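You operate a simulated robot arm through the tools that you are given. There is no shell and no other tool.

You run a simulated two-armed robot. Do the job below in one go: nothing can be reset, and whatever is moved stays where it is left.

JOB
Find the air line still under pressure, bleed it to zero and tag it.
Fine: look with the gauge knob and turn it off after; the tag stands in that line's slot; the air valves stay shut.

Only the result counts: the job must be done as asked and must still hold three seconds after the hand-in. Knocking over, shifting, dropping, spilling or breaking anything else fails it.

ROBOT AND FRAMES
Two 7-joint arms with fingered hands on one trunk that stands fixed in place. Base frame: the origin is at the foot of the trunk, x ahead of it, y to its left, z up; the work surface is at about z = 840. Readings come in mm, degrees, newtons and seconds.
The left shoulder is at [70, 139, 1133], the right one opposite. With the tool pointing down near the work surface each hand reaches from about 460 to 840 mm from the base axis, measured 20 degrees to its own side. Payload 3.9 kg a hand.
The tool frame of a hand sits at the grasp point between the pads (the TCP): z along the fingers, y along the line on which they close. The tips reach 29 mm beyond it. Largest opening 100 mm; the body of the gripper starts 34 mm behind the TCP. The gripper is a hand of 5 fingers: y runs from the thumb to the fingers, the wrist lies at [-15, -105, -177] in the tool frame, and closing takes about 1.5 s.
Orientation is that of the tool frame in the base frame, as a unit quaternion [x, y, z, w]. With the fingers straight down and the wrist toward the robot, the tool's x, y and z point along [0, 1, 0], [1, 0, 0] and [0, 0, -1] of the base frame.

CONTROLS
- The arms move only by the tool jog_arm. It takes "left_motion", "right_motion" or both (then of equal length, played together; a hand with none holds still); each is a list of rows, each a list of 7 numbers: the shift along the tool's x, y, z in mm, then the turn, a rotation vector about the tool's x, y, z in degrees, then the opening, from 0 (shut) to 1 (fully open). In form: [[dx, dy, dz, rx, ry, rz, fingers], ...]. A call has 1 to 20 rows; each row shifts and turns the commanded pose from where the row before left it, along the tool's axes as they then stand. Each row takes 0.2 s and may step no farther than 50 mm and 8.6 degrees from the row before; otherwise, or with a gripper value out of range, the whole call is refused. A pose out of reach is approached as far as the arm can. The call stops where the force on the tool passes 40 N (or 10 N more than at its start, if that is more) or the arm is blocked; 0.2 s more then pass. Each finger travels about 153 mm/s and halts on what it meets, pressing with about 31 N; the grip force reading is that of the motor and also rises with nothing between the fingers. The clock runs only during rows and for 0.2 s after the last one: add rows that do not move to give the fingers time. The reply holds the time, the measured pose of the TCP, the force on the tool along the base axes, the opening and the grip force, in the units named above and with some noise, with the torque about the TCP (base axes, N m) and any sound that the robot's microphone picked up, and new pictures: "views" is both (left out), scene, wrist or none (wrist: the cameras of the hands that moved).
- Cameras (640 x 400 px; columns grow to the right, rows downward): "scene" is now at [135.6, 5.6, 1446.7]; the picture's right is [0.05, -1.00, 0.00], its down [-0.64, -0.03, -0.77] and it looks along [0.77, 0.04, -0.64] (base axes); focal length 318 px, centre (320, 200). "left" rides on the left gripper at [-66, -86, -121] in its tool frame; the picture's right is [-0.76, -0.31, 0.58], its down [0.59, -0.70, 0.40] and it looks along [0.28, 0.64, 0.71] (tool axes); focal length 247 px, centre (320, 200). "right" rides on the right gripper at [65, -86, -121] in its tool frame; the picture's right is [-0.76, 0.31, -0.58], its down [-0.59, -0.70, 0.40] and it looks along [-0.28, 0.64, 0.71] (tool axes); focal length 247 px, centre (320, 200).
- move_column(by): slides the trunk up (or, below 0, down) by that many mm; the arms and the scene camera ride with it, the base frame stays. It gives what a move gives, with no picture.
- set_grasp(shape, hand): the hand has 5 fingers and takes this shape, open, in about a second: jaw (thumb against the fingers, like two jaws); tri (thumb and two fingers); tip (a fingertip pinch); poke (one finger out to press); point (the index stretched); flat (the hand flat); cup (the hand cupped); fist (a fist). The gripper value then closes the fingers along that shape, each until it touches; the sizes above hold for jaw. It gives what a move gives, with no picture.
- aim_head(pan, tilt): turns the head with the scene camera to pan (to the left, within 86 degrees either way) and tilt (down, from -29 to 69), counted from straight ahead of the robot. It gives what a move gives, and a new picture of the scene camera.
- point_at(camera, pixels): for up to 12 pixels [column, row] of the newest picture of that camera ("zoom" is the newest enlarged one), the place [x, y, z] in the base frame of the surface seen there, good to about 2 mm. The clock stands still meanwhile.
- inspect(camera, box): a new picture of the part [left, top, right, bottom] of that camera's present view, enlarged. The clock stands still meanwhile.
- close_job(): hands the job in; it is judged then, once.

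Leave the grippers open and the arms clear of the work at the hand-in unless told otherwise.

The tools are called by a JSON object that holds its "api" and its "payload". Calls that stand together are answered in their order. jog_arm: Moves the arms, as the interface text tells. Its arguments: {"type":"object","properties":{"left_motion":{"type":"array"},"right_motion":{"type":"array"},"views":{"type":"string","enum":["both","scene","wrist","none"]}},"required":[]} The other tools are called the same way: move_column (by) slides the trunk up or down; set_grasp (shape, hand) gives the hand a shape; aim_head (pan, tilt) turns the head that bears the scene camera; point_at (camera, pixels) gives the place of the surface under pixels of a picture; inspect (camera, box) takes an enlarged picture of a part of a camera's view; close_job () hands the job in.

At the start:

```text
time_s: 0.0
left_tcp_pos: [319.6, 177.8, 1234.1]
left_ee_rot: [0.678, 0.735, -0.001, 0.001]
left_force: [0.6, -0.8, -0.4]
left_ft_torque: [0.01, 0.0, 0.01]
left_opening: 100.0
left_finger_force: 0.1
left_shape: jaw
right_tcp_pos: [471.5, -135.4, 1184.7]
right_ee_rot: [0.678, 0.735, 0.0, 0.0]
right_force: [0.1, 0.1, -1.1]
right_ft_torque: [0.02, -0.01, 0.0]
right_opening: 99.9
right_finger_force: 0.1
right_shape: jaw
trunk travel left (down, up): [-775.0, 65.0]
head pan, tilt: [2.8, 39.7]
```

scene: 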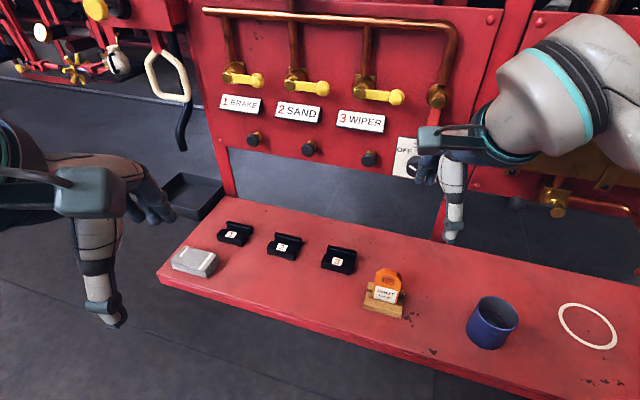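
right: 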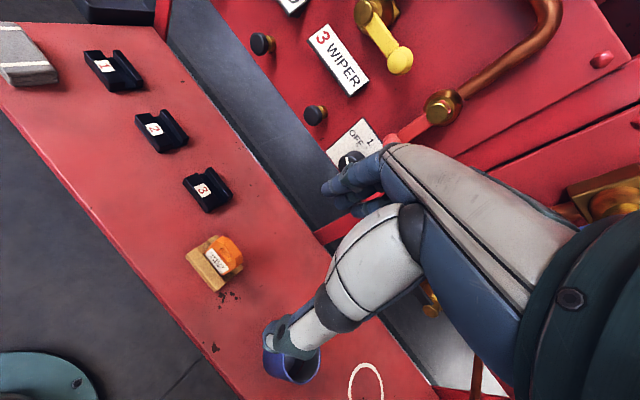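
left: 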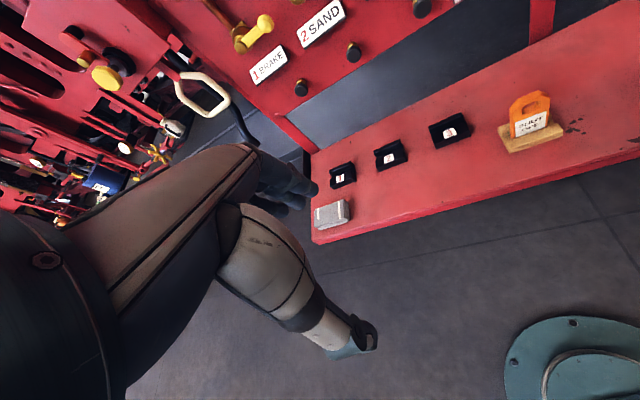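

I see a red panel with three yellow-handled valves (1 BRAKE, 2 SAND, 3 WIPER), black buttons under each, a gauge selector knob at about (412,160) partly hidden by the right hand. On the shelf: three slots 1-3, an orange tag on a wooden stand, a cup. I'll zoom in on the panel and turn the head for a better look.

{"api": "inspect", "payload": {"camera": "scene", "box": [200, 0, 480, 200]}}

{"api": "inspect", "payload": {"camera": "scene", "box": [160, 190, 440, 340]}}

{"api": "inspect", "payload": {"camera": "right", "box": [180, 0, 500, 200]}}

```text
2.00 times, centred on (340, 100) of scene
```

zoom: 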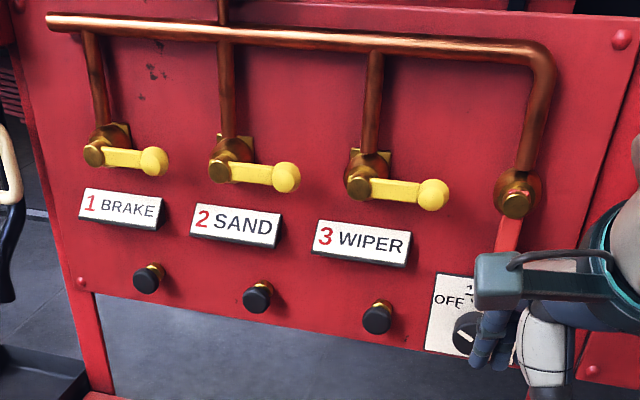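

```text
2.29 times, centred on (300, 265) of scene
```

zoom: 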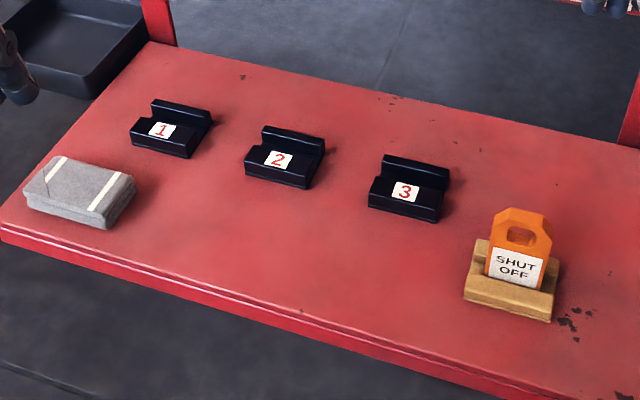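

```text
2.00 times, centred on (340, 100) of right
```

zoom: 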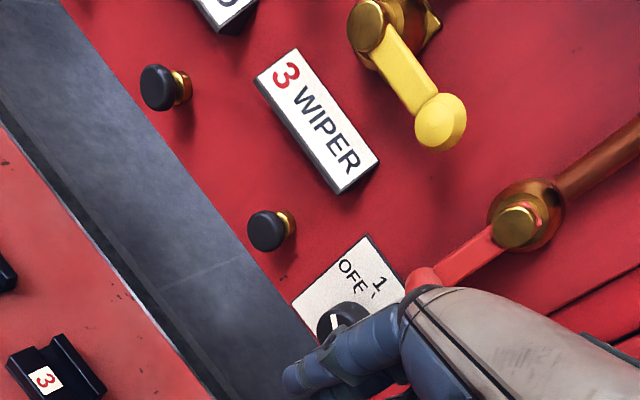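

The gauge is not in view yet and the right hand hides the knob. I'll turn the head up and right to look for the gauge, before moving anything.

{"api": "aim_head", "payload": {"pan": -10, "tilt": 10}}

```text
time_s: 0.9
left_tcp_pos: [320.1, 178.0, 1234.7]
left_ee_rot: [0.677, 0.736, -0.001, 0.0]
left_force: [0.0, -0.6, -0.1]
left_ft_torque: [0.0, -0.02, 0.01]
left_opening: 100.0
left_finger_force: 0.0
left_shape: jaw
right_tcp_pos: [471.5, -134.6, 1185.7]
right_ee_rot: [0.678, 0.735, 0.0, 0.0]
right_force: [-0.3, 0.3, -0.7]
right_ft_torque: [0.01, 0.01, 0.0]
right_opening: 99.7
right_finger_force: 0.1
right_shape: jaw
trunk travel left (down, up): [-775.0, 65.0]
head pan, tilt: [-10.0, 10.0]
```

scene: 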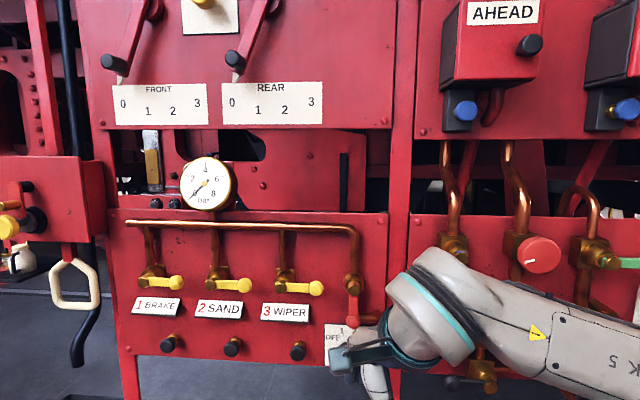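

The gauge sits at (207,184) above the copper manifold. I'll zoom in on it and on the red-handled valve area.

{"api": "inspect", "payload": {"camera": "scene", "box": [167, 155, 247, 215]}}

{"api": "point_at", "payload": {"camera": "scene", "pixels": [[207, 184], [170, 341], [233, 346], [298, 350], [335, 335], [180, 283], [246, 285], [318, 288], [350, 290], [335, 250], [352, 316]]}}

```text
6.67 times, centred on (207, 185) of scene
```

zoom: 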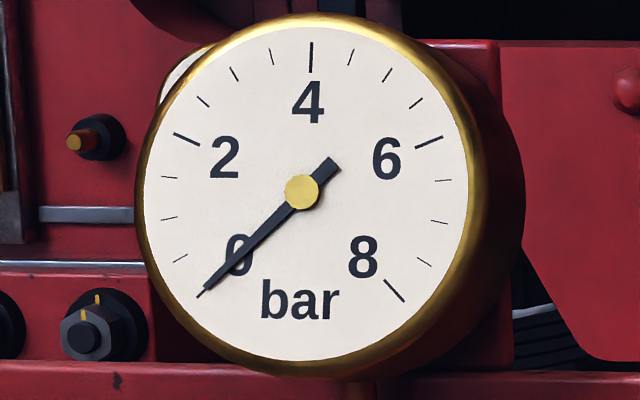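

```text
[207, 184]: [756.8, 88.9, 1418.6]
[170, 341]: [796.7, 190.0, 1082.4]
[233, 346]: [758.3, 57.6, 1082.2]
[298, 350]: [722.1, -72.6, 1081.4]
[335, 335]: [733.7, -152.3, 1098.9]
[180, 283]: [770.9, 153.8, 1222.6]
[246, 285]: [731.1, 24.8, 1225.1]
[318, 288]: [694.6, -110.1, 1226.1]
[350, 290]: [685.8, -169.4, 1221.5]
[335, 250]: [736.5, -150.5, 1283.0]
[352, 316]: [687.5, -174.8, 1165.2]
```

The gauge reads 0 with the knob at OFF. The panel is yawed about 16° (its left end is farther from me). I'll pull the right hand back toward the trunk about 150 mm so the knob becomes visible.

{"api": "jog_arm", "payload": {"right_motion": [[0, -40, 0, 0, 0, 0, 1], [0, -40, 0, 0, 0, 0, 1], [0, -40, 0, 0, 0, 0, 1], [0, -30, 0, 0, 0, 0, 1], [0, 0, 0, 0, 0, 0, 1]], "views": "both"}}

```text
time_s: 2.1
left_tcp_pos: [321.8, 177.6, 1234.4]
left_ee_rot: [0.678, 0.735, 0.0, 0.001]
left_force: [0.1, -0.1, -1.0]
left_ft_torque: [0.0, 0.01, -0.01]
left_opening: 99.8
left_finger_force: 0.1
left_shape: jaw
right_tcp_pos: [321.6, -148.5, 1185.0]
right_ee_rot: [0.678, 0.735, 0.0, -0.001]
right_force: [0.5, 0.4, -0.9]
right_ft_torque: [-0.01, 0.02, 0.02]
right_opening: 99.8
right_finger_force: 0.1
right_shape: jaw
trunk travel left (down, up): [-775.0, 65.0]
head pan, tilt: [-10.0, 10.0]
```

scene: 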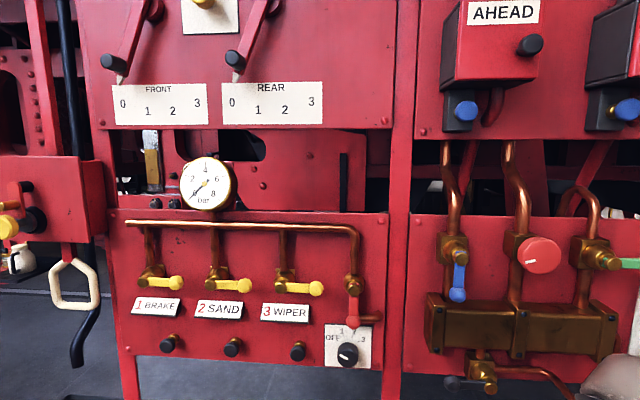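
right: 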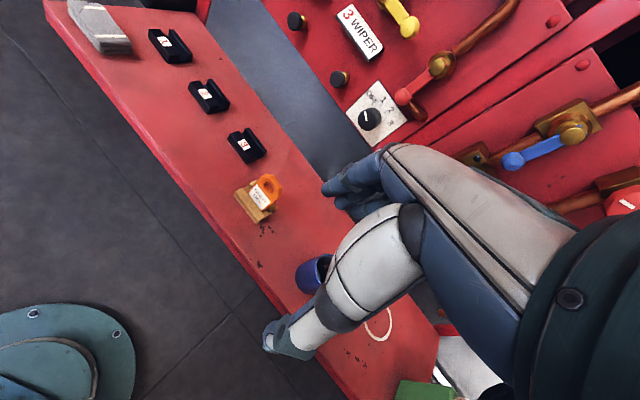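

Now the knob is clear at (347,353). I'll zoom in on it and measure.

{"api": "inspect", "payload": {"camera": "scene", "box": [300, 300, 396, 380]}}

{"api": "point_at", "payload": {"camera": "scene", "pixels": [[347, 354], [338, 354], [356, 354], [347, 344], [347, 363], [330, 345], [366, 350], [353, 316], [365, 320]]}}

{"api": "inspect", "payload": {"camera": "scene", "box": [120, 320, 340, 400]}}

```text
5.00 times, centred on (348, 340) of scene
```

zoom: 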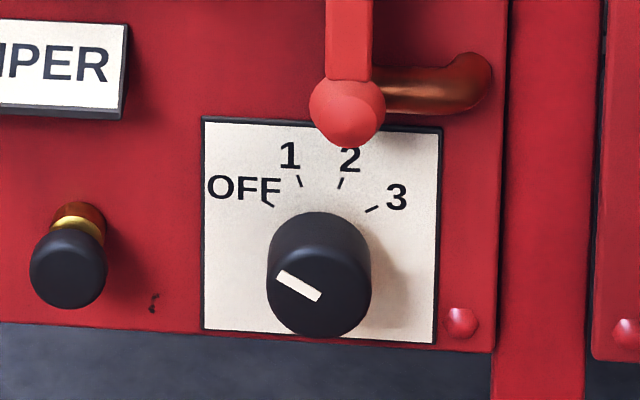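

```text
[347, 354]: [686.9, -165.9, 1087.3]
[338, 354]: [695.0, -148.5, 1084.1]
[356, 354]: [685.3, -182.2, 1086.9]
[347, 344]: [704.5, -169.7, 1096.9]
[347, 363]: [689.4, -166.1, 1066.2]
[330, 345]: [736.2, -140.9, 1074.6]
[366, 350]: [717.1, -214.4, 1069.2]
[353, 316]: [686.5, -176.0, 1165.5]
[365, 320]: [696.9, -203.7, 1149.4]
```

```text
2.91 times, centred on (230, 360) of scene
```

zoom: 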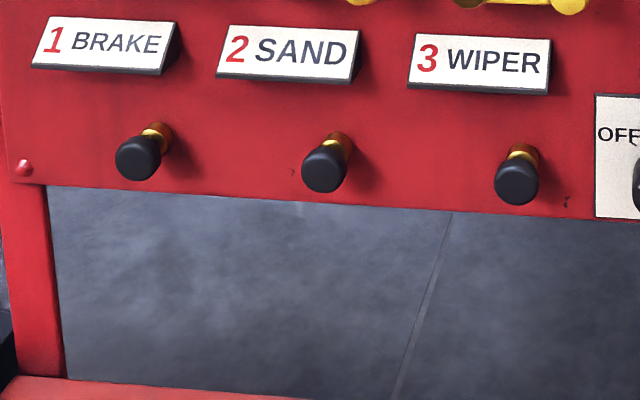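

The knob (front face centre about [687,-166,1082], ~40 mm across, ~41 mm proud) has its mark at OFF, with 1, 2, 3 going clockwise at about 40° each. Bleed buttons are black at z≈1082 below each label. I'll pitch the right hand up to point forward while moving it ahead 220 mm in free air, to see how the arm copes.

{"api": "jog_arm", "payload": {"right_motion": [[0, 20, 0, -8.2, 0, 0, 1], [0, 19.8, 2.85, -8.2, 0, 0, 1], [0, 19.2, 5.6, -8.2, 0, 0, 1], [0, 18.2, 8.3, -8.2, 0, 0, 1], [0, 16.8, 10.8, -8.2, 0, 0, 1], [0, 15.1, 13.1, -8.2, 0, 0, 1], [0, 13.1, 15.1, -8.2, 0, 0, 1], [0, 10.8, 16.8, -8.2, 0, 0, 1], [0, 8.3, 18.2, -8.2, 0, 0, 1], [0, 5.6, 19.2, -8.2, 0, 0, 1], [0, 2.8, 19.8, -8, 0, 0, 1], [0, 0, 0, 0, 0, 0, 1]], "views": "both"}}

```text
time_s: 4.8
left_tcp_pos: [319.0, 176.1, 1234.5]
left_ee_rot: [0.677, 0.736, 0.0, 0.001]
left_force: [-0.7, 0.2, 0.4]
left_ft_torque: [-0.02, 0.0, 0.01]
left_opening: 99.9
left_finger_force: 0.1
left_shape: jaw
right_tcp_pos: [581.1, -120.6, 1229.3]
right_ee_rot: [0.479, 0.519, 0.521, 0.48]
right_force: [1.4, 0.5, -0.2]
right_ft_torque: [0.0, -0.04, -0.03]
right_opening: 100.1
right_finger_force: 0.0
right_shape: jaw
right hand out of reach, approached as far as the arm can: row 2, 3, 4, 5, 6
trunk travel left (down, up): [-775.0, 65.0]
head pan, tilt: [-10.0, 10.0]
```

scene: 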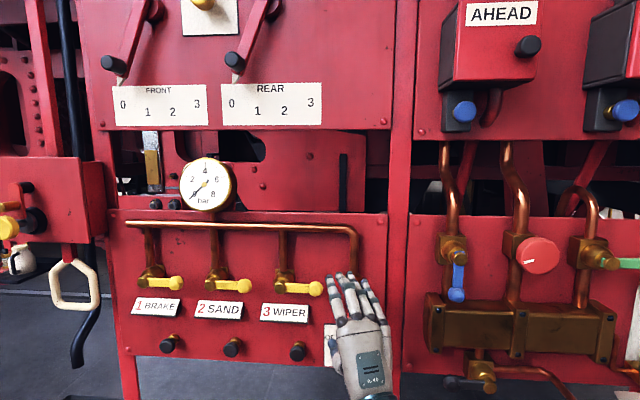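
right: 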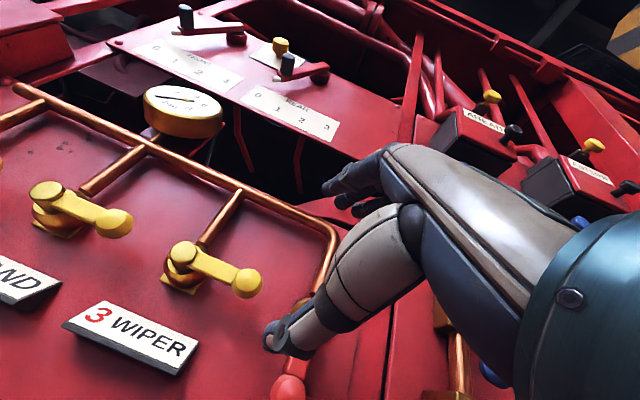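

The hand now points forward, fingers above, thumb below (tool y up). Some mid-rows were out of reach but the final pose is fine. I'll shift it right and yaw it about 20° right so it faces the panel squarely, which also clears my view of the knob.

{"api": "jog_arm", "payload": {"right_motion": [[-50, -15, -10, 0, -6.9, 0, 0.8], [-50, -15, -10, 0, -6.9, 0, 0.7], [-40, -15, -10, 0, -6.8, 0, 0.6], [0, 0, 0, 0, 0, 0, 0.6]], "views": "none"}}

{"api": "aim_head", "payload": {"pan": -10, "tilt": 24}}

```text
refused: row 1 steps farther than a row can; nothing moved
```

```text
time_s: 5.5
left_tcp_pos: [321.6, 176.5, 1234.0]
left_ee_rot: [0.677, 0.736, -0.001, 0.001]
left_force: [-0.5, 0.8, -0.1]
left_ft_torque: [-0.01, -0.01, -0.02]
left_opening: 99.7
left_finger_force: 0.0
left_shape: jaw
right_tcp_pos: [582.6, -120.4, 1228.8]
right_ee_rot: [0.48, 0.519, 0.52, 0.48]
right_force: [0.4, 0.7, -0.5]
right_ft_torque: [0.0, -0.02, 0.01]
right_opening: 100.0
right_finger_force: 0.0
right_shape: jaw
trunk travel left (down, up): [-775.0, 65.0]
head pan, tilt: [-10.0, 24.0]
```

scene: 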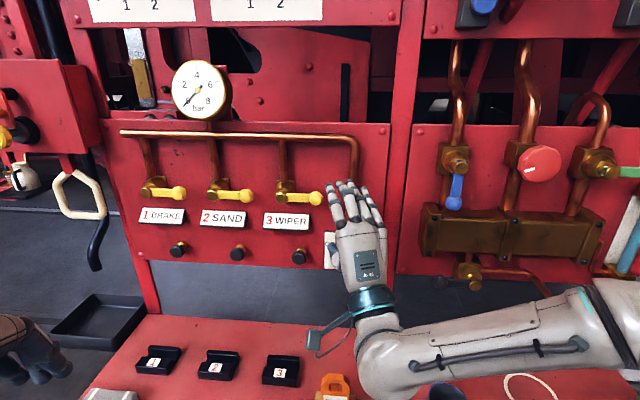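

The row was too long, so nothing moved. The forearm now swings low; before moving I'll check its position relative to the shelf and cup.

{"api": "point_at", "payload": {"camera": "scene", "pixels": [[385, 370], [450, 350], [560, 330], [620, 300], [334, 385], [445, 392], [450, 370], [370, 300], [600, 340]]}}

{"api": "inspect", "payload": {"camera": "scene", "box": [280, 200, 600, 400]}}

```text
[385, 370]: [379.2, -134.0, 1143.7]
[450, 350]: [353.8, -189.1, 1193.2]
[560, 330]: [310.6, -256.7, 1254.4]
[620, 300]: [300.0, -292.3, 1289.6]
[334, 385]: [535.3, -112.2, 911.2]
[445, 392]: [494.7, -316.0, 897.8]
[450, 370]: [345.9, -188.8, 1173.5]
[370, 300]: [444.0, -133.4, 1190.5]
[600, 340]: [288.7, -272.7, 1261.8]
```

```text
2.00 times, centred on (440, 300) of scene
```

zoom: 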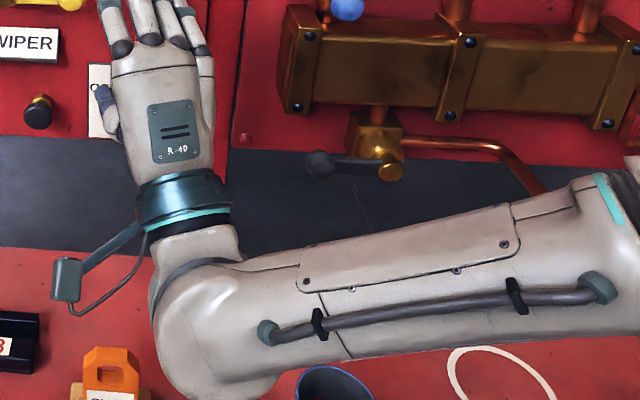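

The forearm is well above the shelf (z>1140, elbow at ~1290). I'll redo the move with smaller steps.

{"api": "jog_arm", "payload": {"right_motion": [[-40, -12, -8, 0, -6.9, 0, 0.8], [-40, -12, -8, 0, -6.9, 0, 0.7], [-40, -12, -8, 0, -6.8, 0, 0.6], [-20, -12, -8, 0, 0, 0, 0.6], [0, 0, 0, 0, 0, 0, 0.6]], "views": "both"}}

```text
time_s: 6.7
left_tcp_pos: [319.7, 178.4, 1233.8]
left_ee_rot: [0.677, 0.736, -0.001, 0.001]
left_force: [0.8, 1.2, 0.0]
left_ft_torque: [-0.01, 0.0, -0.02]
left_opening: 99.8
left_finger_force: 0.0
left_shape: jaw
right_tcp_pos: [543.4, -255.5, 1184.1]
right_ee_rot: [0.565, 0.425, 0.426, 0.565]
right_force: [-1.2, 0.4, -0.1]
right_ft_torque: [-0.02, -0.02, 0.0]
right_opening: 60.2
right_finger_force: 0.0
right_shape: jaw
trunk travel left (down, up): [-775.0, 65.0]
head pan, tilt: [-10.0, 24.0]
```

scene: 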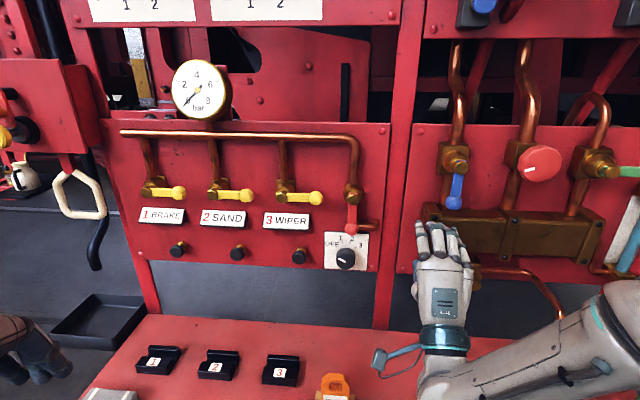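
right: 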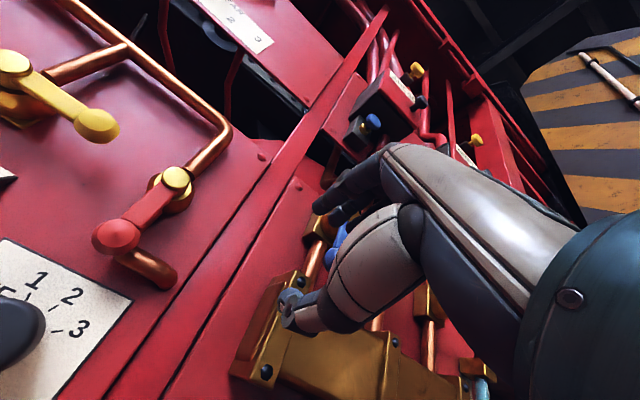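

The knob is clear at (345,258). I'll zoom on it tightly and measure several points of its face and rim.

{"api": "inspect", "payload": {"camera": "scene", "box": [316, 200, 380, 280]}}

```text
5.00 times, centred on (348, 240) of scene
```

zoom: 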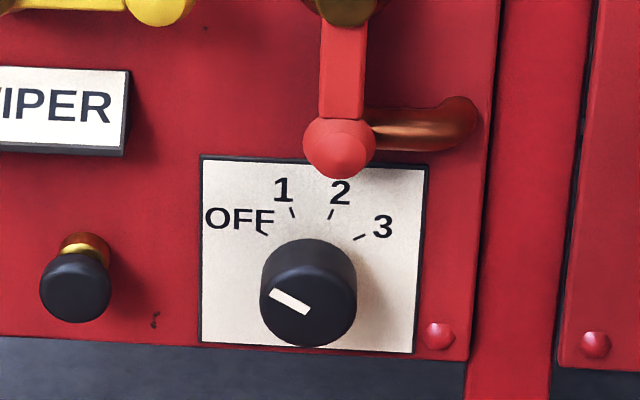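

{"api": "point_at", "payload": {"camera": "zoom", "pixels": [[308, 305], [270, 305], [345, 305], [308, 275], [308, 338], [308, 250], [225, 320], [400, 330], [225, 180], [410, 200], [340, 150], [76, 290]]}}

```text
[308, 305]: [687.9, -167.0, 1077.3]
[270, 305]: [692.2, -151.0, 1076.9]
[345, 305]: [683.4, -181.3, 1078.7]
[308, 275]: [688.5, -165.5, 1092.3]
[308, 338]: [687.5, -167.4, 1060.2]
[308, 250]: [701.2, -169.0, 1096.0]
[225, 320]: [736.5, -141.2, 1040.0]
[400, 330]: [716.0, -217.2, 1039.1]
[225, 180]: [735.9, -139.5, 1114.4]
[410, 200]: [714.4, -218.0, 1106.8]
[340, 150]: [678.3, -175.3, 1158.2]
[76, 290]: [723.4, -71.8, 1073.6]
```

Knob face centre is about [688,-167,1077], radius 20; the red lever's ball bottom is about 40 mm above the knob's top. I'll bring the right hand to 60 mm in front of the knob on its axis, half open, then roll it 48° counter-clockwise so a clockwise turn has room.

{"api": "jog_arm", "payload": {"right_motion": [[31.3, -26.8, 13.6, 0, 0, 0, 0.6], [31.3, -26.8, 13.6, 0, 0, 0, 0.6], [31.3, -26.8, 13.6, 0, 0, 0, 0.6], [31.3, -26.8, 13.6, 0, 0, 0, 0.6], [0, 0, 0, 0, 0, -8, 0.6], [0, 0, 0, 0, 0, -8, 0.6], [0, 0, 0, 0, 0, -8, 0.6], [0, 0, 0, 0, 0, -8, 0.6], [0, 0, 0, 0, 0, -8, 0.6], [0, 0, 0, 0, 0, -8, 0.6], [0, 0, 0, 0, 0, 0, 0.6]], "views": "both"}}

```text
time_s: 9.1
left_tcp_pos: [320.1, 177.1, 1233.2]
left_ee_rot: [0.678, 0.735, 0.0, 0.0]
left_force: [0.2, -1.2, 0.4]
left_ft_torque: [-0.01, 0.0, 0.0]
left_opening: 99.9
left_finger_force: 0.0
left_shape: jaw
right_tcp_pos: [628.1, -166.9, 1057.8]
right_ee_rot: [0.36, 0.623, 0.148, 0.679]
right_force: [0.6, 0.2, -0.3]
right_ft_torque: [0.02, 0.01, 0.0]
right_opening: 60.3
right_finger_force: 0.1
right_shape: jaw
trunk travel left (down, up): [-775.0, 65.0]
head pan, tilt: [-10.0, 24.0]
```

scene: 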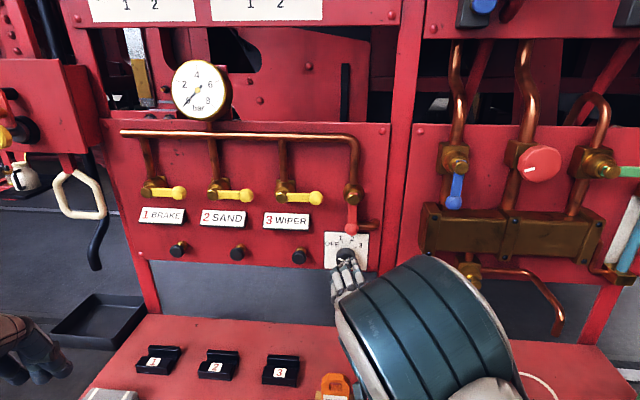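
right: 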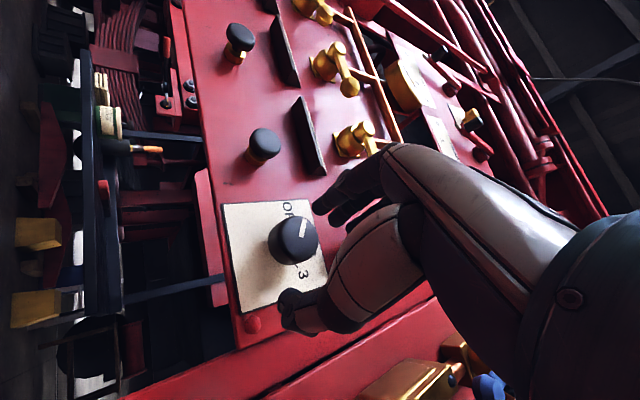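

The measured pose is off from what I commanded (expected about [630,-150,1077]); it may still be settling. I'll hold still for a second and re-read.

{"api": "jog_arm", "payload": {"right_motion": [[0, 0, 0, 0, 0, 0, 0.6], [0, 0, 0, 0, 0, 0, 0.6], [0, 0, 0, 0, 0, 0, 0.6], [0, 0, 0, 0, 0, 0, 0.6]], "views": "wrist"}}

```text
time_s: 10.1
left_tcp_pos: [319.0, 176.8, 1234.2]
left_ee_rot: [0.678, 0.735, 0.0, 0.0]
left_force: [0.6, 0.5, -0.6]
left_ft_torque: [-0.02, -0.01, 0.02]
left_opening: 99.8
left_finger_force: 0.0
left_shape: jaw
right_tcp_pos: [629.1, -164.9, 1066.3]
right_ee_rot: [0.362, 0.618, 0.154, 0.681]
right_force: [0.5, -0.2, 0.0]
right_ft_torque: [0.01, 0.0, -0.01]
right_opening: 60.3
right_finger_force: 0.0
right_shape: jaw
trunk travel left (down, up): [-775.0, 65.0]
head pan, tilt: [-10.0, 24.0]
```

right: 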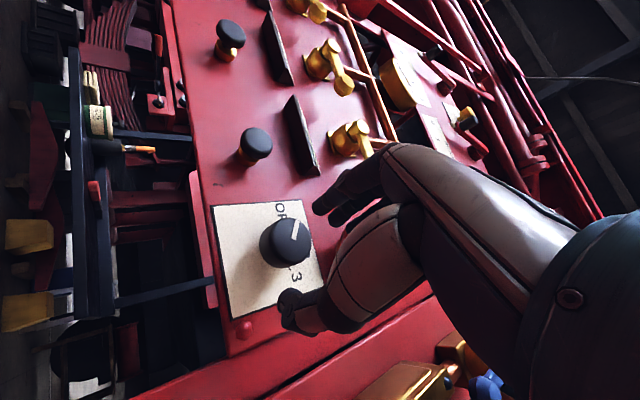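

It's still creeping toward the target (z 1058 → 1066). I'll hold longer.

{"api": "jog_arm", "payload": {"right_motion": [[0, 0, 0, 0, 0, 0, 0.6], [0, 0, 0, 0, 0, 0, 0.6], [0, 0, 0, 0, 0, 0, 0.6], [0, 0, 0, 0, 0, 0, 0.6], [0, 0, 0, 0, 0, 0, 0.6], [0, 0, 0, 0, 0, 0, 0.6], [0, 0, 0, 0, 0, 0, 0.6], [0, 0, 0, 0, 0, 0, 0.6], [0, 0, 0, 0, 0, 0, 0.6], [0, 0, 0, 0, 0, 0, 0.6]], "views": "wrist"}}

```text
time_s: 12.3
left_tcp_pos: [321.4, 177.5, 1235.0]
left_ee_rot: [0.678, 0.735, 0.0, 0.001]
left_force: [-0.1, 0.1, 0.4]
left_ft_torque: [-0.02, -0.03, 0.01]
left_opening: 99.7
left_finger_force: 0.0
left_shape: jaw
right_tcp_pos: [629.7, -164.0, 1072.8]
right_ee_rot: [0.363, 0.614, 0.156, 0.683]
right_force: [-0.2, 0.8, 0.0]
right_ft_torque: [-0.01, -0.04, -0.03]
right_opening: 60.2
right_finger_force: 0.1
right_shape: jaw
trunk travel left (down, up): [-775.0, 65.0]
head pan, tilt: [-10.0, 24.0]
```

right: 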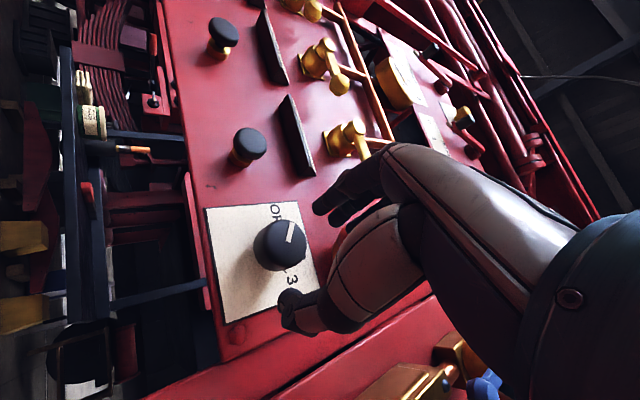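

There's a persistent 14 mm sideways offset, so this roll angle is probably close to a joint limit. I'll roll back to +24° of it and see whether the arm tracks properly.

{"api": "jog_arm", "payload": {"right_motion": [[0, 0, 0, 0, 0, 8, 0.6], [0, 0, 0, 0, 0, 8, 0.6], [0, 0, 0, 0, 0, 8, 0.6], [0, 0, 0, 0, 0, 0, 0.6], [0, 0, 0, 0, 0, 0, 0.6], [0, 0, 0, 0, 0, 0, 0.6]], "views": "both"}}

```text
time_s: 13.7
left_tcp_pos: [320.7, 178.5, 1233.8]
left_ee_rot: [0.677, 0.736, 0.0, 0.0]
left_force: [0.2, 0.1, 0.1]
left_ft_torque: [0.03, 0.01, 0.01]
left_opening: 99.9
left_finger_force: 0.2
left_shape: jaw
right_tcp_pos: [629.2, -160.9, 1074.5]
right_ee_rot: [0.475, 0.528, 0.296, 0.64]
right_force: [-0.1, -0.4, 0.6]
right_ft_torque: [0.0, -0.02, 0.06]
right_opening: 60.4
right_finger_force: 0.0
right_shape: jaw
trunk travel left (down, up): [-775.0, 65.0]
head pan, tilt: [-10.0, 24.0]
```

scene: 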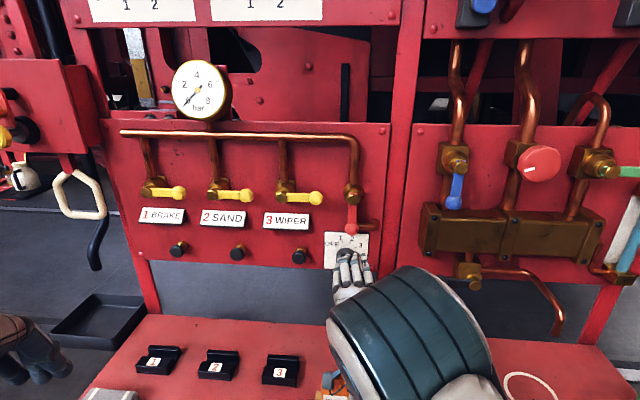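
right: 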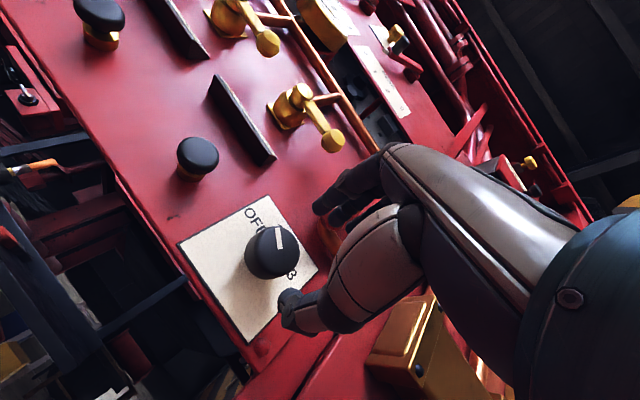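

The tracking is steady, offset by about 10 mm right and 1.5° yaw. I'll correct with a small shift left/up and see how the arm responds.

{"api": "jog_arm", "payload": {"right_motion": [[4, 3.2, 0, -0.3, 0.7, 0, 0.6], [4.1, 3.2, 0, -0.3, 0.7, 0, 0.6], [0, 0, 0, 0, 0, 0, 0.6], [0, 0, 0, 0, 0, 0, 0.6], [0, 0, 0, 0, 0, 0, 0.6]], "views": "none"}}

```text
time_s: 14.9
left_tcp_pos: [319.2, 177.2, 1234.3]
left_ee_rot: [0.678, 0.735, 0.0, 0.0]
left_force: [-0.4, -0.7, -0.1]
left_ft_torque: [-0.02, 0.03, 0.01]
left_opening: 99.7
left_finger_force: 0.1
left_shape: jaw
right_tcp_pos: [630.8, -150.4, 1073.1]
right_ee_rot: [0.469, 0.536, 0.303, 0.634]
right_force: [0.3, -1.1, 0.5]
right_ft_torque: [0.01, 0.0, -0.02]
right_opening: 60.4
right_finger_force: 0.1
right_shape: jaw
trunk travel left (down, up): [-775.0, 65.0]
head pan, tilt: [-10.0, 24.0]
```

Aligned to within a few mm: [631,-150,1073]. I'll lift 4 mm, trim pitch, advance 25 mm and check the wrist view.

{"api": "jog_arm", "payload": {"right_motion": [[-1.6, 3.7, 0, -0.7, -0.3, 0, 0.6], [0, 0, 12, 0, 0, 0, 0.6], [0, 0, 13, 0, 0, 0, 0.6], [0, 0, 0, 0, 0, 0, 0.6], [0, 0, 0, 0, 0, 0, 0.6]], "views": "both"}}

```text
time_s: 16.1
left_tcp_pos: [320.8, 177.8, 1234.0]
left_ee_rot: [0.678, 0.735, 0.0, 0.001]
left_force: [-0.1, -0.8, 0.3]
left_ft_torque: [0.01, 0.0, 0.0]
left_opening: 99.6
left_finger_force: 0.0
left_shape: jaw
right_tcp_pos: [655.3, -155.4, 1082.4]
right_ee_rot: [0.462, 0.531, 0.307, 0.64]
right_force: [0.6, 0.5, 0.2]
right_ft_torque: [0.0, 0.04, -0.01]
right_opening: 60.3
right_finger_force: 0.0
right_shape: jaw
trunk travel left (down, up): [-775.0, 65.0]
head pan, tilt: [-10.0, 24.0]
```

scene: 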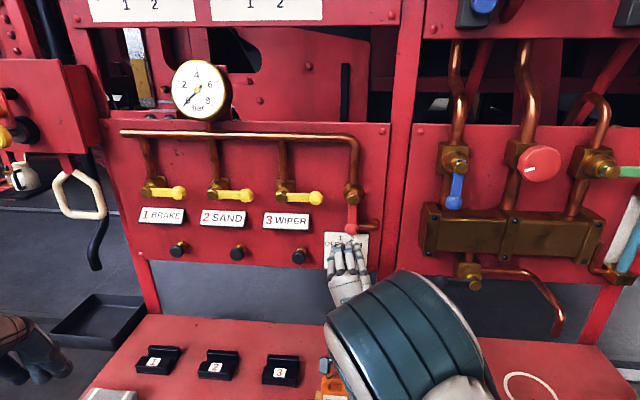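
right: 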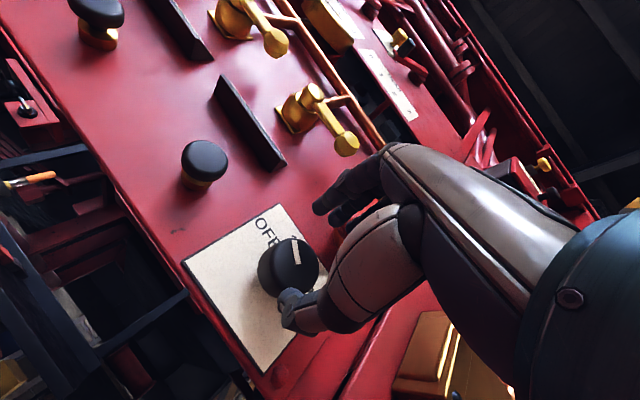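

The knob centre in the wrist picture (291,262) sits ~6 mm toward the thumb side of my approach axis, matching the pose reading (z 5 mm high). I'll correct by -6 mm in tool y, then advance 18 mm.

{"api": "jog_arm", "payload": {"right_motion": [[0.3, -3, 0, 0, 0, 0, 0.6], [0.2, -3, 0, 0, 0, 0, 0.6], [0, 0, 0, 0, 0, 0, 0.6], [0, 0, 9, 0, 0, 0, 0.6], [0, 0, 9, 0, 0, 0, 0.6], [0, 0, 0, 0, 0, 0, 0.6], [0, 0, 0, 0, 0, 0, 0.6]], "views": "wrist"}}

```text
time_s: 17.7
left_tcp_pos: [320.3, 176.9, 1233.1]
left_ee_rot: [0.678, 0.735, -0.001, 0.001]
left_force: [-0.3, 1.0, 0.0]
left_ft_torque: [-0.01, 0.0, 0.02]
left_opening: 99.7
left_finger_force: 0.1
left_shape: jaw
right_tcp_pos: [672.5, -151.7, 1074.8]
right_ee_rot: [0.453, 0.537, 0.308, 0.641]
right_force: [0.5, 0.6, 0.5]
right_ft_torque: [0.01, 0.0, 0.02]
right_opening: 60.0
right_finger_force: 0.1
right_shape: jaw
trunk travel left (down, up): [-775.0, 65.0]
head pan, tilt: [-10.0, 24.0]
```

right: 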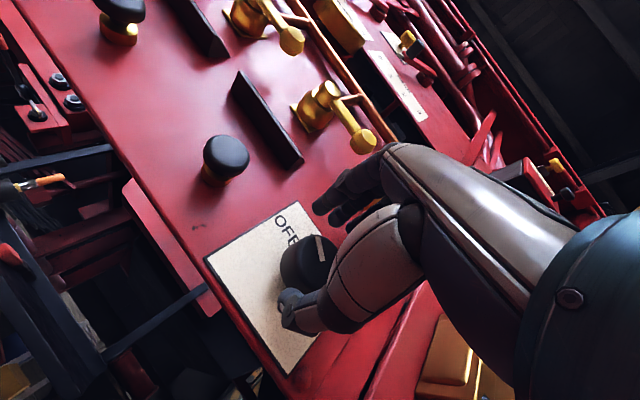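

The arm has now converged on its commanded pose (earlier offset was slow settling), leaving me ~10 mm left of the knob axis. I'll shift mostly along tool -x (the free direction between thumb and fingers), trim yaw, and hold to settle.

{"api": "jog_arm", "payload": {"right_motion": [[-3.4, -0.8, 0, 0.2, -0.5, 0, 0.6], [-3.4, -0.8, 0, 0.2, -0.4, 0, 0.6], [-3.4, -0.8, 0, 0, 0, 0, 0.6], [0, 0, 0, 0, 0, 0, 0.6], [0, 0, 0, 0, 0, 0, 0.6], [0, 0, 0, 0, 0, 0, 0.6], [0, 0, 0, 0, 0, 0, 0.6], [0, 0, 0, 0, 0, 0, 0.6]], "views": "wrist"}}

```text
time_s: 19.5
left_tcp_pos: [321.1, 178.6, 1234.7]
left_ee_rot: [0.677, 0.736, -0.001, 0.001]
left_force: [-0.8, 0.3, 0.3]
left_ft_torque: [0.02, -0.02, 0.01]
left_opening: 100.0
left_finger_force: 0.0
left_shape: jaw
right_tcp_pos: [670.7, -166.6, 1077.4]
right_ee_rot: [0.461, 0.531, 0.303, 0.643]
right_force: [-0.2, 0.0, 0.6]
right_ft_torque: [-0.02, 0.03, -0.01]
right_opening: 60.2
right_finger_force: 0.0
right_shape: jaw
trunk travel left (down, up): [-775.0, 65.0]
head pan, tilt: [-10.0, 24.0]
```

right: 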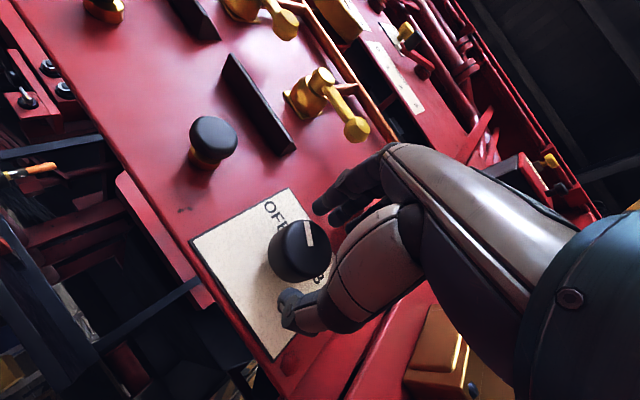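

Now about 4 mm too far right. I'll nudge +3.5 mm in tool x and advance 19 mm so the fingers straddle the knob.

{"api": "jog_arm", "payload": {"right_motion": [[3.5, 0, 0, 0, 0, 0, 0.6], [0, 0, 5, 0, 0, 0, 0.6], [0, 0, 5, 0, 0, 0, 0.6], [0, 0, 5, 0, 0, 0, 0.6], [0, 0, 4, 0, 0, 0, 0.6], [0, 0, 0, 0, 0, 0, 0.6], [0, 0, 0, 0, 0, 0, 0.6], [0, 0, 0, 0, 0, 0, 0.6]], "views": "both"}}

```text
time_s: 21.3
left_tcp_pos: [320.6, 176.7, 1234.7]
left_ee_rot: [0.677, 0.736, 0.0, 0.001]
left_force: [0.6, 0.2, -0.2]
left_ft_torque: [0.03, 0.02, 0.03]
left_opening: 99.8
left_finger_force: 0.2
left_shape: jaw
right_tcp_pos: [689.4, -163.3, 1075.1]
right_ee_rot: [0.458, 0.533, 0.304, 0.643]
right_force: [-0.2, 0.4, 0.3]
right_ft_torque: [0.02, 0.01, -0.02]
right_opening: 60.2
right_finger_force: 0.0
right_shape: jaw
trunk travel left (down, up): [-775.0, 65.0]
head pan, tilt: [-10.0, 24.0]
```

scene: 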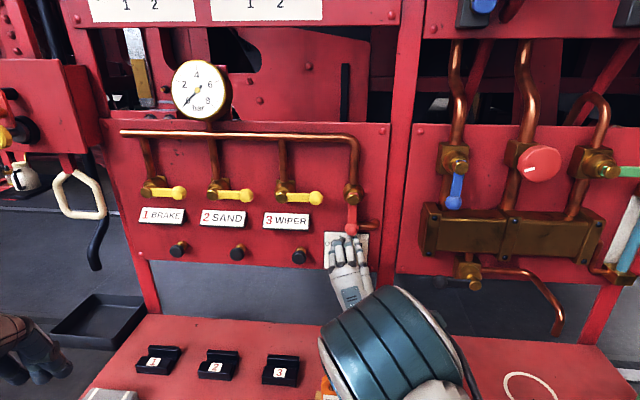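
right: 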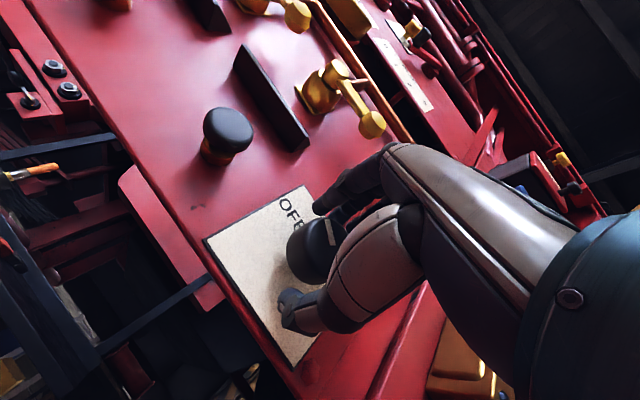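

The fingers straddle the knob, 4 mm off axis – fine. Before closing I'll check the forearm cuff's height relative to the tag stand.

{"api": "point_at", "payload": {"camera": "scene", "pixels": [[345, 375], [390, 350], [430, 395], [330, 385], [350, 292], [340, 250], [352, 250], [364, 250]]}}

```text
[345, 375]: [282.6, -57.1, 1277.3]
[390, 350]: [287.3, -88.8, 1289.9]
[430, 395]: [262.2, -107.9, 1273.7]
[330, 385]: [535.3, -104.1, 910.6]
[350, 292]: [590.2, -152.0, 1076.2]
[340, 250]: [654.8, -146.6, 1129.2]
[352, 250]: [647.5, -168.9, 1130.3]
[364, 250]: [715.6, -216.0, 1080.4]
```

All clear: the cuff is up near the camera, knuckles 30 mm in front of the ball's plane. I'll close the fingers on the knob.

{"api": "jog_arm", "payload": {"right_motion": [[0, 0, 0, 0, 0, 0, 0.4], [0, 0, 0, 0, 0, 0, 0.2], [0, 0, 0, 0, 0, 0, 0], [0, 0, 0, 0, 0, 0, 0], [0, 0, 0, 0, 0, 0, 0], [0, 0, 0, 0, 0, 0, 0], [0, 0, 0, 0, 0, 0, 0]], "views": "both"}}

```text
time_s: 22.9
left_tcp_pos: [321.0, 177.1, 1233.7]
left_ee_rot: [0.678, 0.735, 0.0, 0.0]
left_force: [-0.2, 0.2, -0.2]
left_ft_torque: [-0.01, 0.03, -0.02]
left_opening: 99.6
left_finger_force: 0.2
left_shape: jaw
right_tcp_pos: [689.7, -164.5, 1075.3]
right_ee_rot: [0.458, 0.533, 0.304, 0.643]
right_force: [-3.9, -0.3, -9.2]
right_ft_torque: [0.08, 0.21, -0.05]
right_opening: 32.9
right_finger_force: 31.0
right_shape: jaw
trunk travel left (down, up): [-775.0, 65.0]
head pan, tilt: [-10.0, 24.0]
```

scene: 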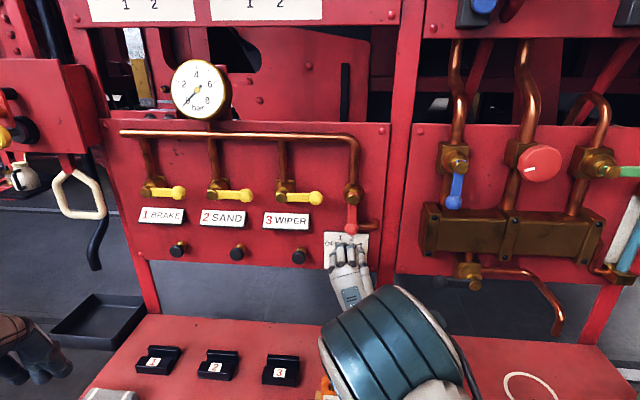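
right: 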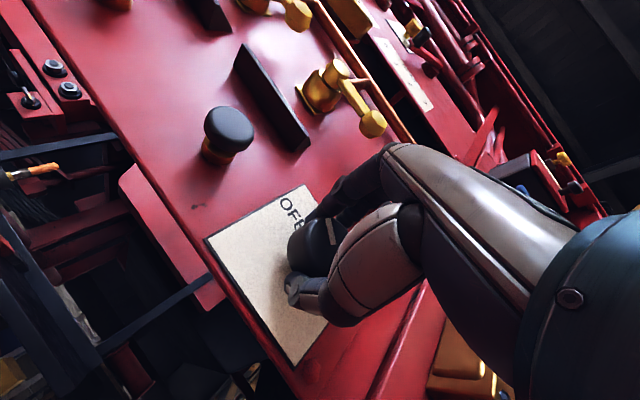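

Gripped (opening 33 mm, 31 N). Now turn clockwise 40° in five rows toward position 1 and look at the gauge.

{"api": "jog_arm", "payload": {"right_motion": [[0, 0, 0, 0, 0, 8, 0], [0, 0, 0, 0, 0, 8, 0], [0, 0, 0, 0, 0, 8, 0], [0, 0, 0, 0, 0, 8, 0], [0, 0, 0, 0, 0, 8, 0], [0, 0, 0, 0, 0, 0, 0], [0, 0, 0, 0, 0, 0, 0]], "views": "both"}}

```text
time_s: 24.5
left_tcp_pos: [320.9, 177.3, 1233.4]
left_ee_rot: [0.678, 0.735, -0.001, 0.001]
left_force: [0.1, 0.0, 0.0]
left_ft_torque: [0.0, 0.0, 0.0]
left_opening: 99.7
left_finger_force: 0.1
left_shape: jaw
right_tcp_pos: [688.9, -164.6, 1076.4]
right_ee_rot: [0.613, 0.343, 0.507, 0.5]
right_force: [-0.5, 1.4, -1.0]
right_ft_torque: [0.02, -0.02, 0.02]
right_opening: 32.9
right_finger_force: 31.2
right_shape: jaw
trunk travel left (down, up): [-775.0, 65.0]
head pan, tilt: [-10.0, 24.0]
```

scene: 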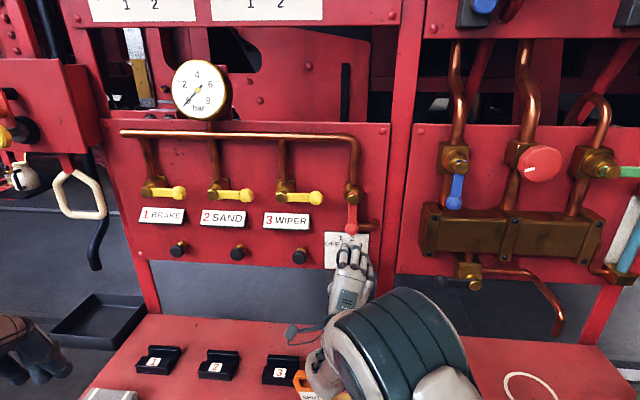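
right: 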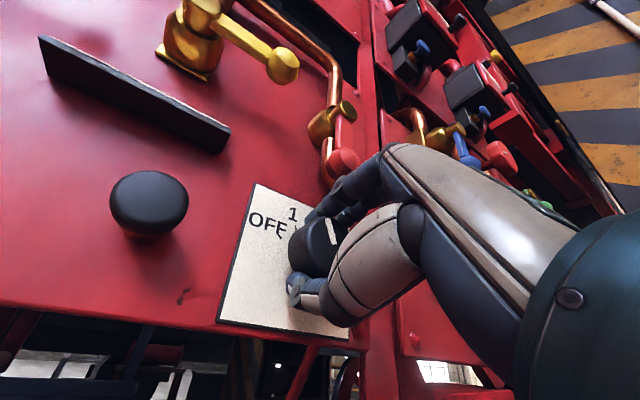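

The knob turned with the hand. I'll read the gauge and check the pointer.

{"api": "inspect", "payload": {"camera": "scene", "box": [160, 60, 240, 120]}}

{"api": "inspect", "payload": {"camera": "right", "box": [220, 170, 380, 350]}}

```text
6.67 times, centred on (200, 90) of scene
```

zoom: 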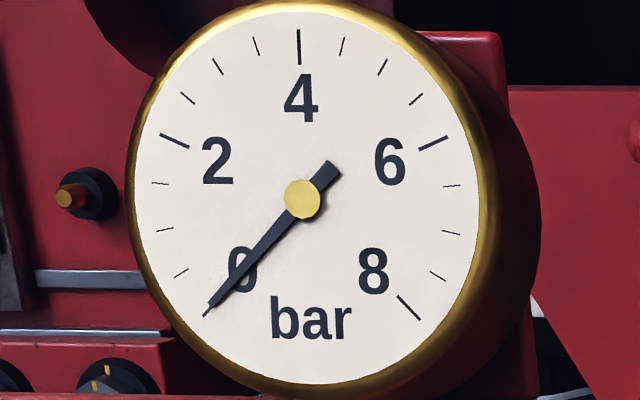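

```text
2.22 times, centred on (300, 260) of right
```

zoom: 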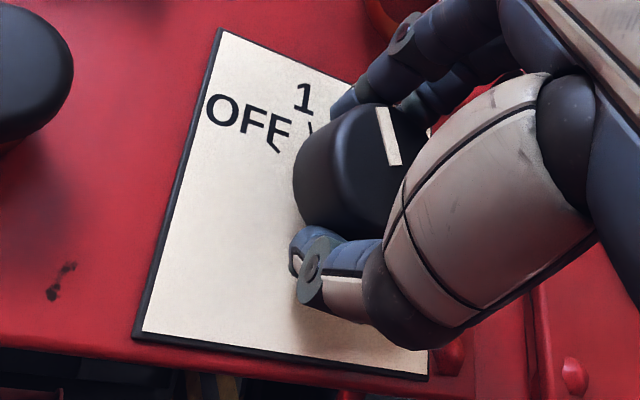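

Gauge reads 0 on position 1. I'll hold a moment to be sure, then release the knob (65 mm opening).

{"api": "jog_arm", "payload": {"right_motion": [[0, 0, 0, 0, 0, 0, 0], [0, 0, 0, 0, 0, 0, 0], [0, 0, 0, 0, 0, 0, 0.3], [0, 0, 0, 0, 0, 0, 0.5], [0, 0, 0, 0, 0, 0, 0.62], [0, 0, 0, 0, 0, 0, 0.62], [0, 0, 0, 0, 0, 0, 0.62]], "views": "both"}}

{"api": "inspect", "payload": {"camera": "right", "box": [220, 170, 380, 350]}}

{"api": "inspect", "payload": {"camera": "scene", "box": [160, 60, 240, 120]}}

```text
time_s: 26.1
left_tcp_pos: [320.5, 178.0, 1235.4]
left_ee_rot: [0.677, 0.736, 0.0, 0.0]
left_force: [0.2, 0.5, 0.2]
left_ft_torque: [0.02, 0.03, -0.01]
left_opening: 99.5
left_finger_force: 0.0
left_shape: jaw
right_tcp_pos: [689.4, -166.0, 1077.1]
right_ee_rot: [0.613, 0.343, 0.506, 0.501]
right_force: [-0.5, 0.3, 0.1]
right_ft_torque: [0.03, 0.0, -0.02]
right_opening: 61.6
right_finger_force: 0.0
right_shape: jaw
trunk travel left (down, up): [-775.0, 65.0]
head pan, tilt: [-10.0, 24.0]
```

scene: 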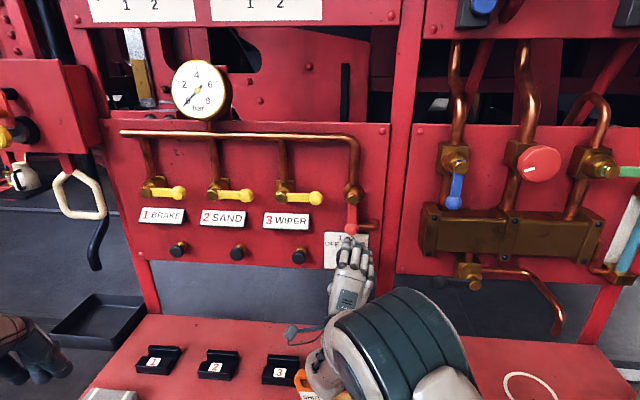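
right: 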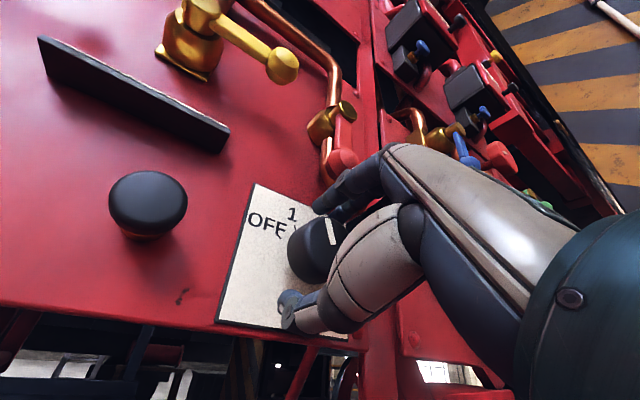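

```text
2.22 times, centred on (300, 260) of right
```

zoom: 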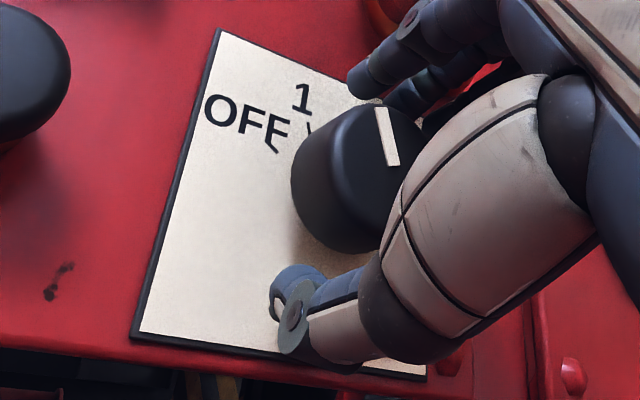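

```text
6.67 times, centred on (200, 90) of scene
```

zoom: 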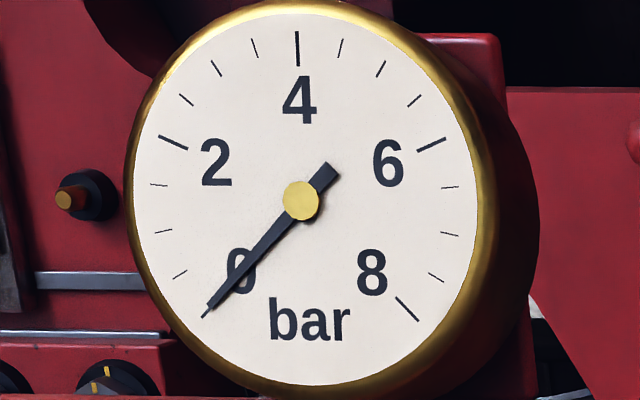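

Line 1 is at 0. I'll roll the open hand back 40° around the knob, let it settle.

{"api": "jog_arm", "payload": {"right_motion": [[0, 0, 0, 0, 0, -8, 0.62], [0, 0, 0, 0, 0, -8, 0.62], [0, 0, 0, 0, 0, -8, 0.62], [0, 0, 0, 0, 0, -8, 0.62], [0, 0, 0, 0, 0, -8, 0.62], [0, 0, 0, 0, 0, 0, 0.62], [0, 0, 0, 0, 0, 0, 0.62], [0, 0, 0, 0, 0, 0, 0.62], [0, 0, 0, 0, 0, 0, 0.62]], "views": "wrist"}}

{"api": "inspect", "payload": {"camera": "right", "box": [220, 170, 380, 350]}}

```text
time_s: 28.1
left_tcp_pos: [320.6, 177.2, 1233.7]
left_ee_rot: [0.678, 0.735, 0.0, 0.001]
left_force: [0.0, -0.3, -0.5]
left_ft_torque: [-0.03, 0.01, 0.0]
left_opening: 99.5
left_finger_force: 0.1
left_shape: jaw
right_tcp_pos: [687.7, -164.9, 1077.4]
right_ee_rot: [0.458, 0.533, 0.304, 0.643]
right_force: [0.9, -0.3, 0.3]
right_ft_torque: [-0.03, 0.01, 0.03]
right_opening: 61.7
right_finger_force: 0.1
right_shape: jaw
trunk travel left (down, up): [-775.0, 65.0]
head pan, tilt: [-10.0, 24.0]
```

right: 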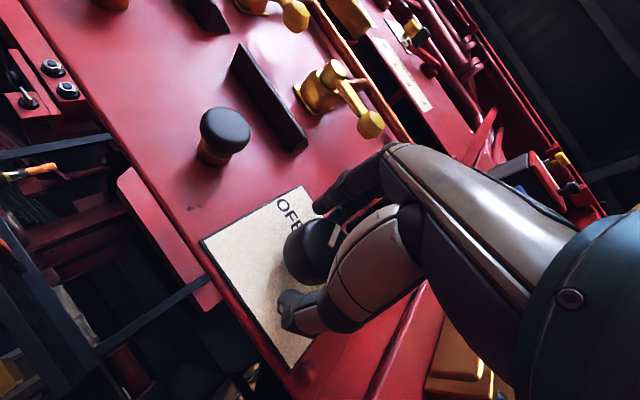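

```text
2.22 times, centred on (300, 260) of right
```

zoom: 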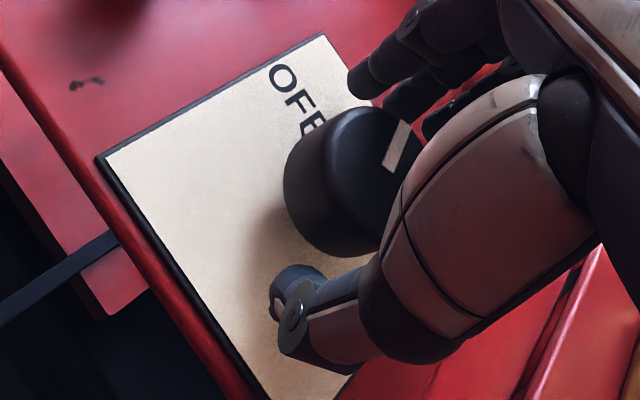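

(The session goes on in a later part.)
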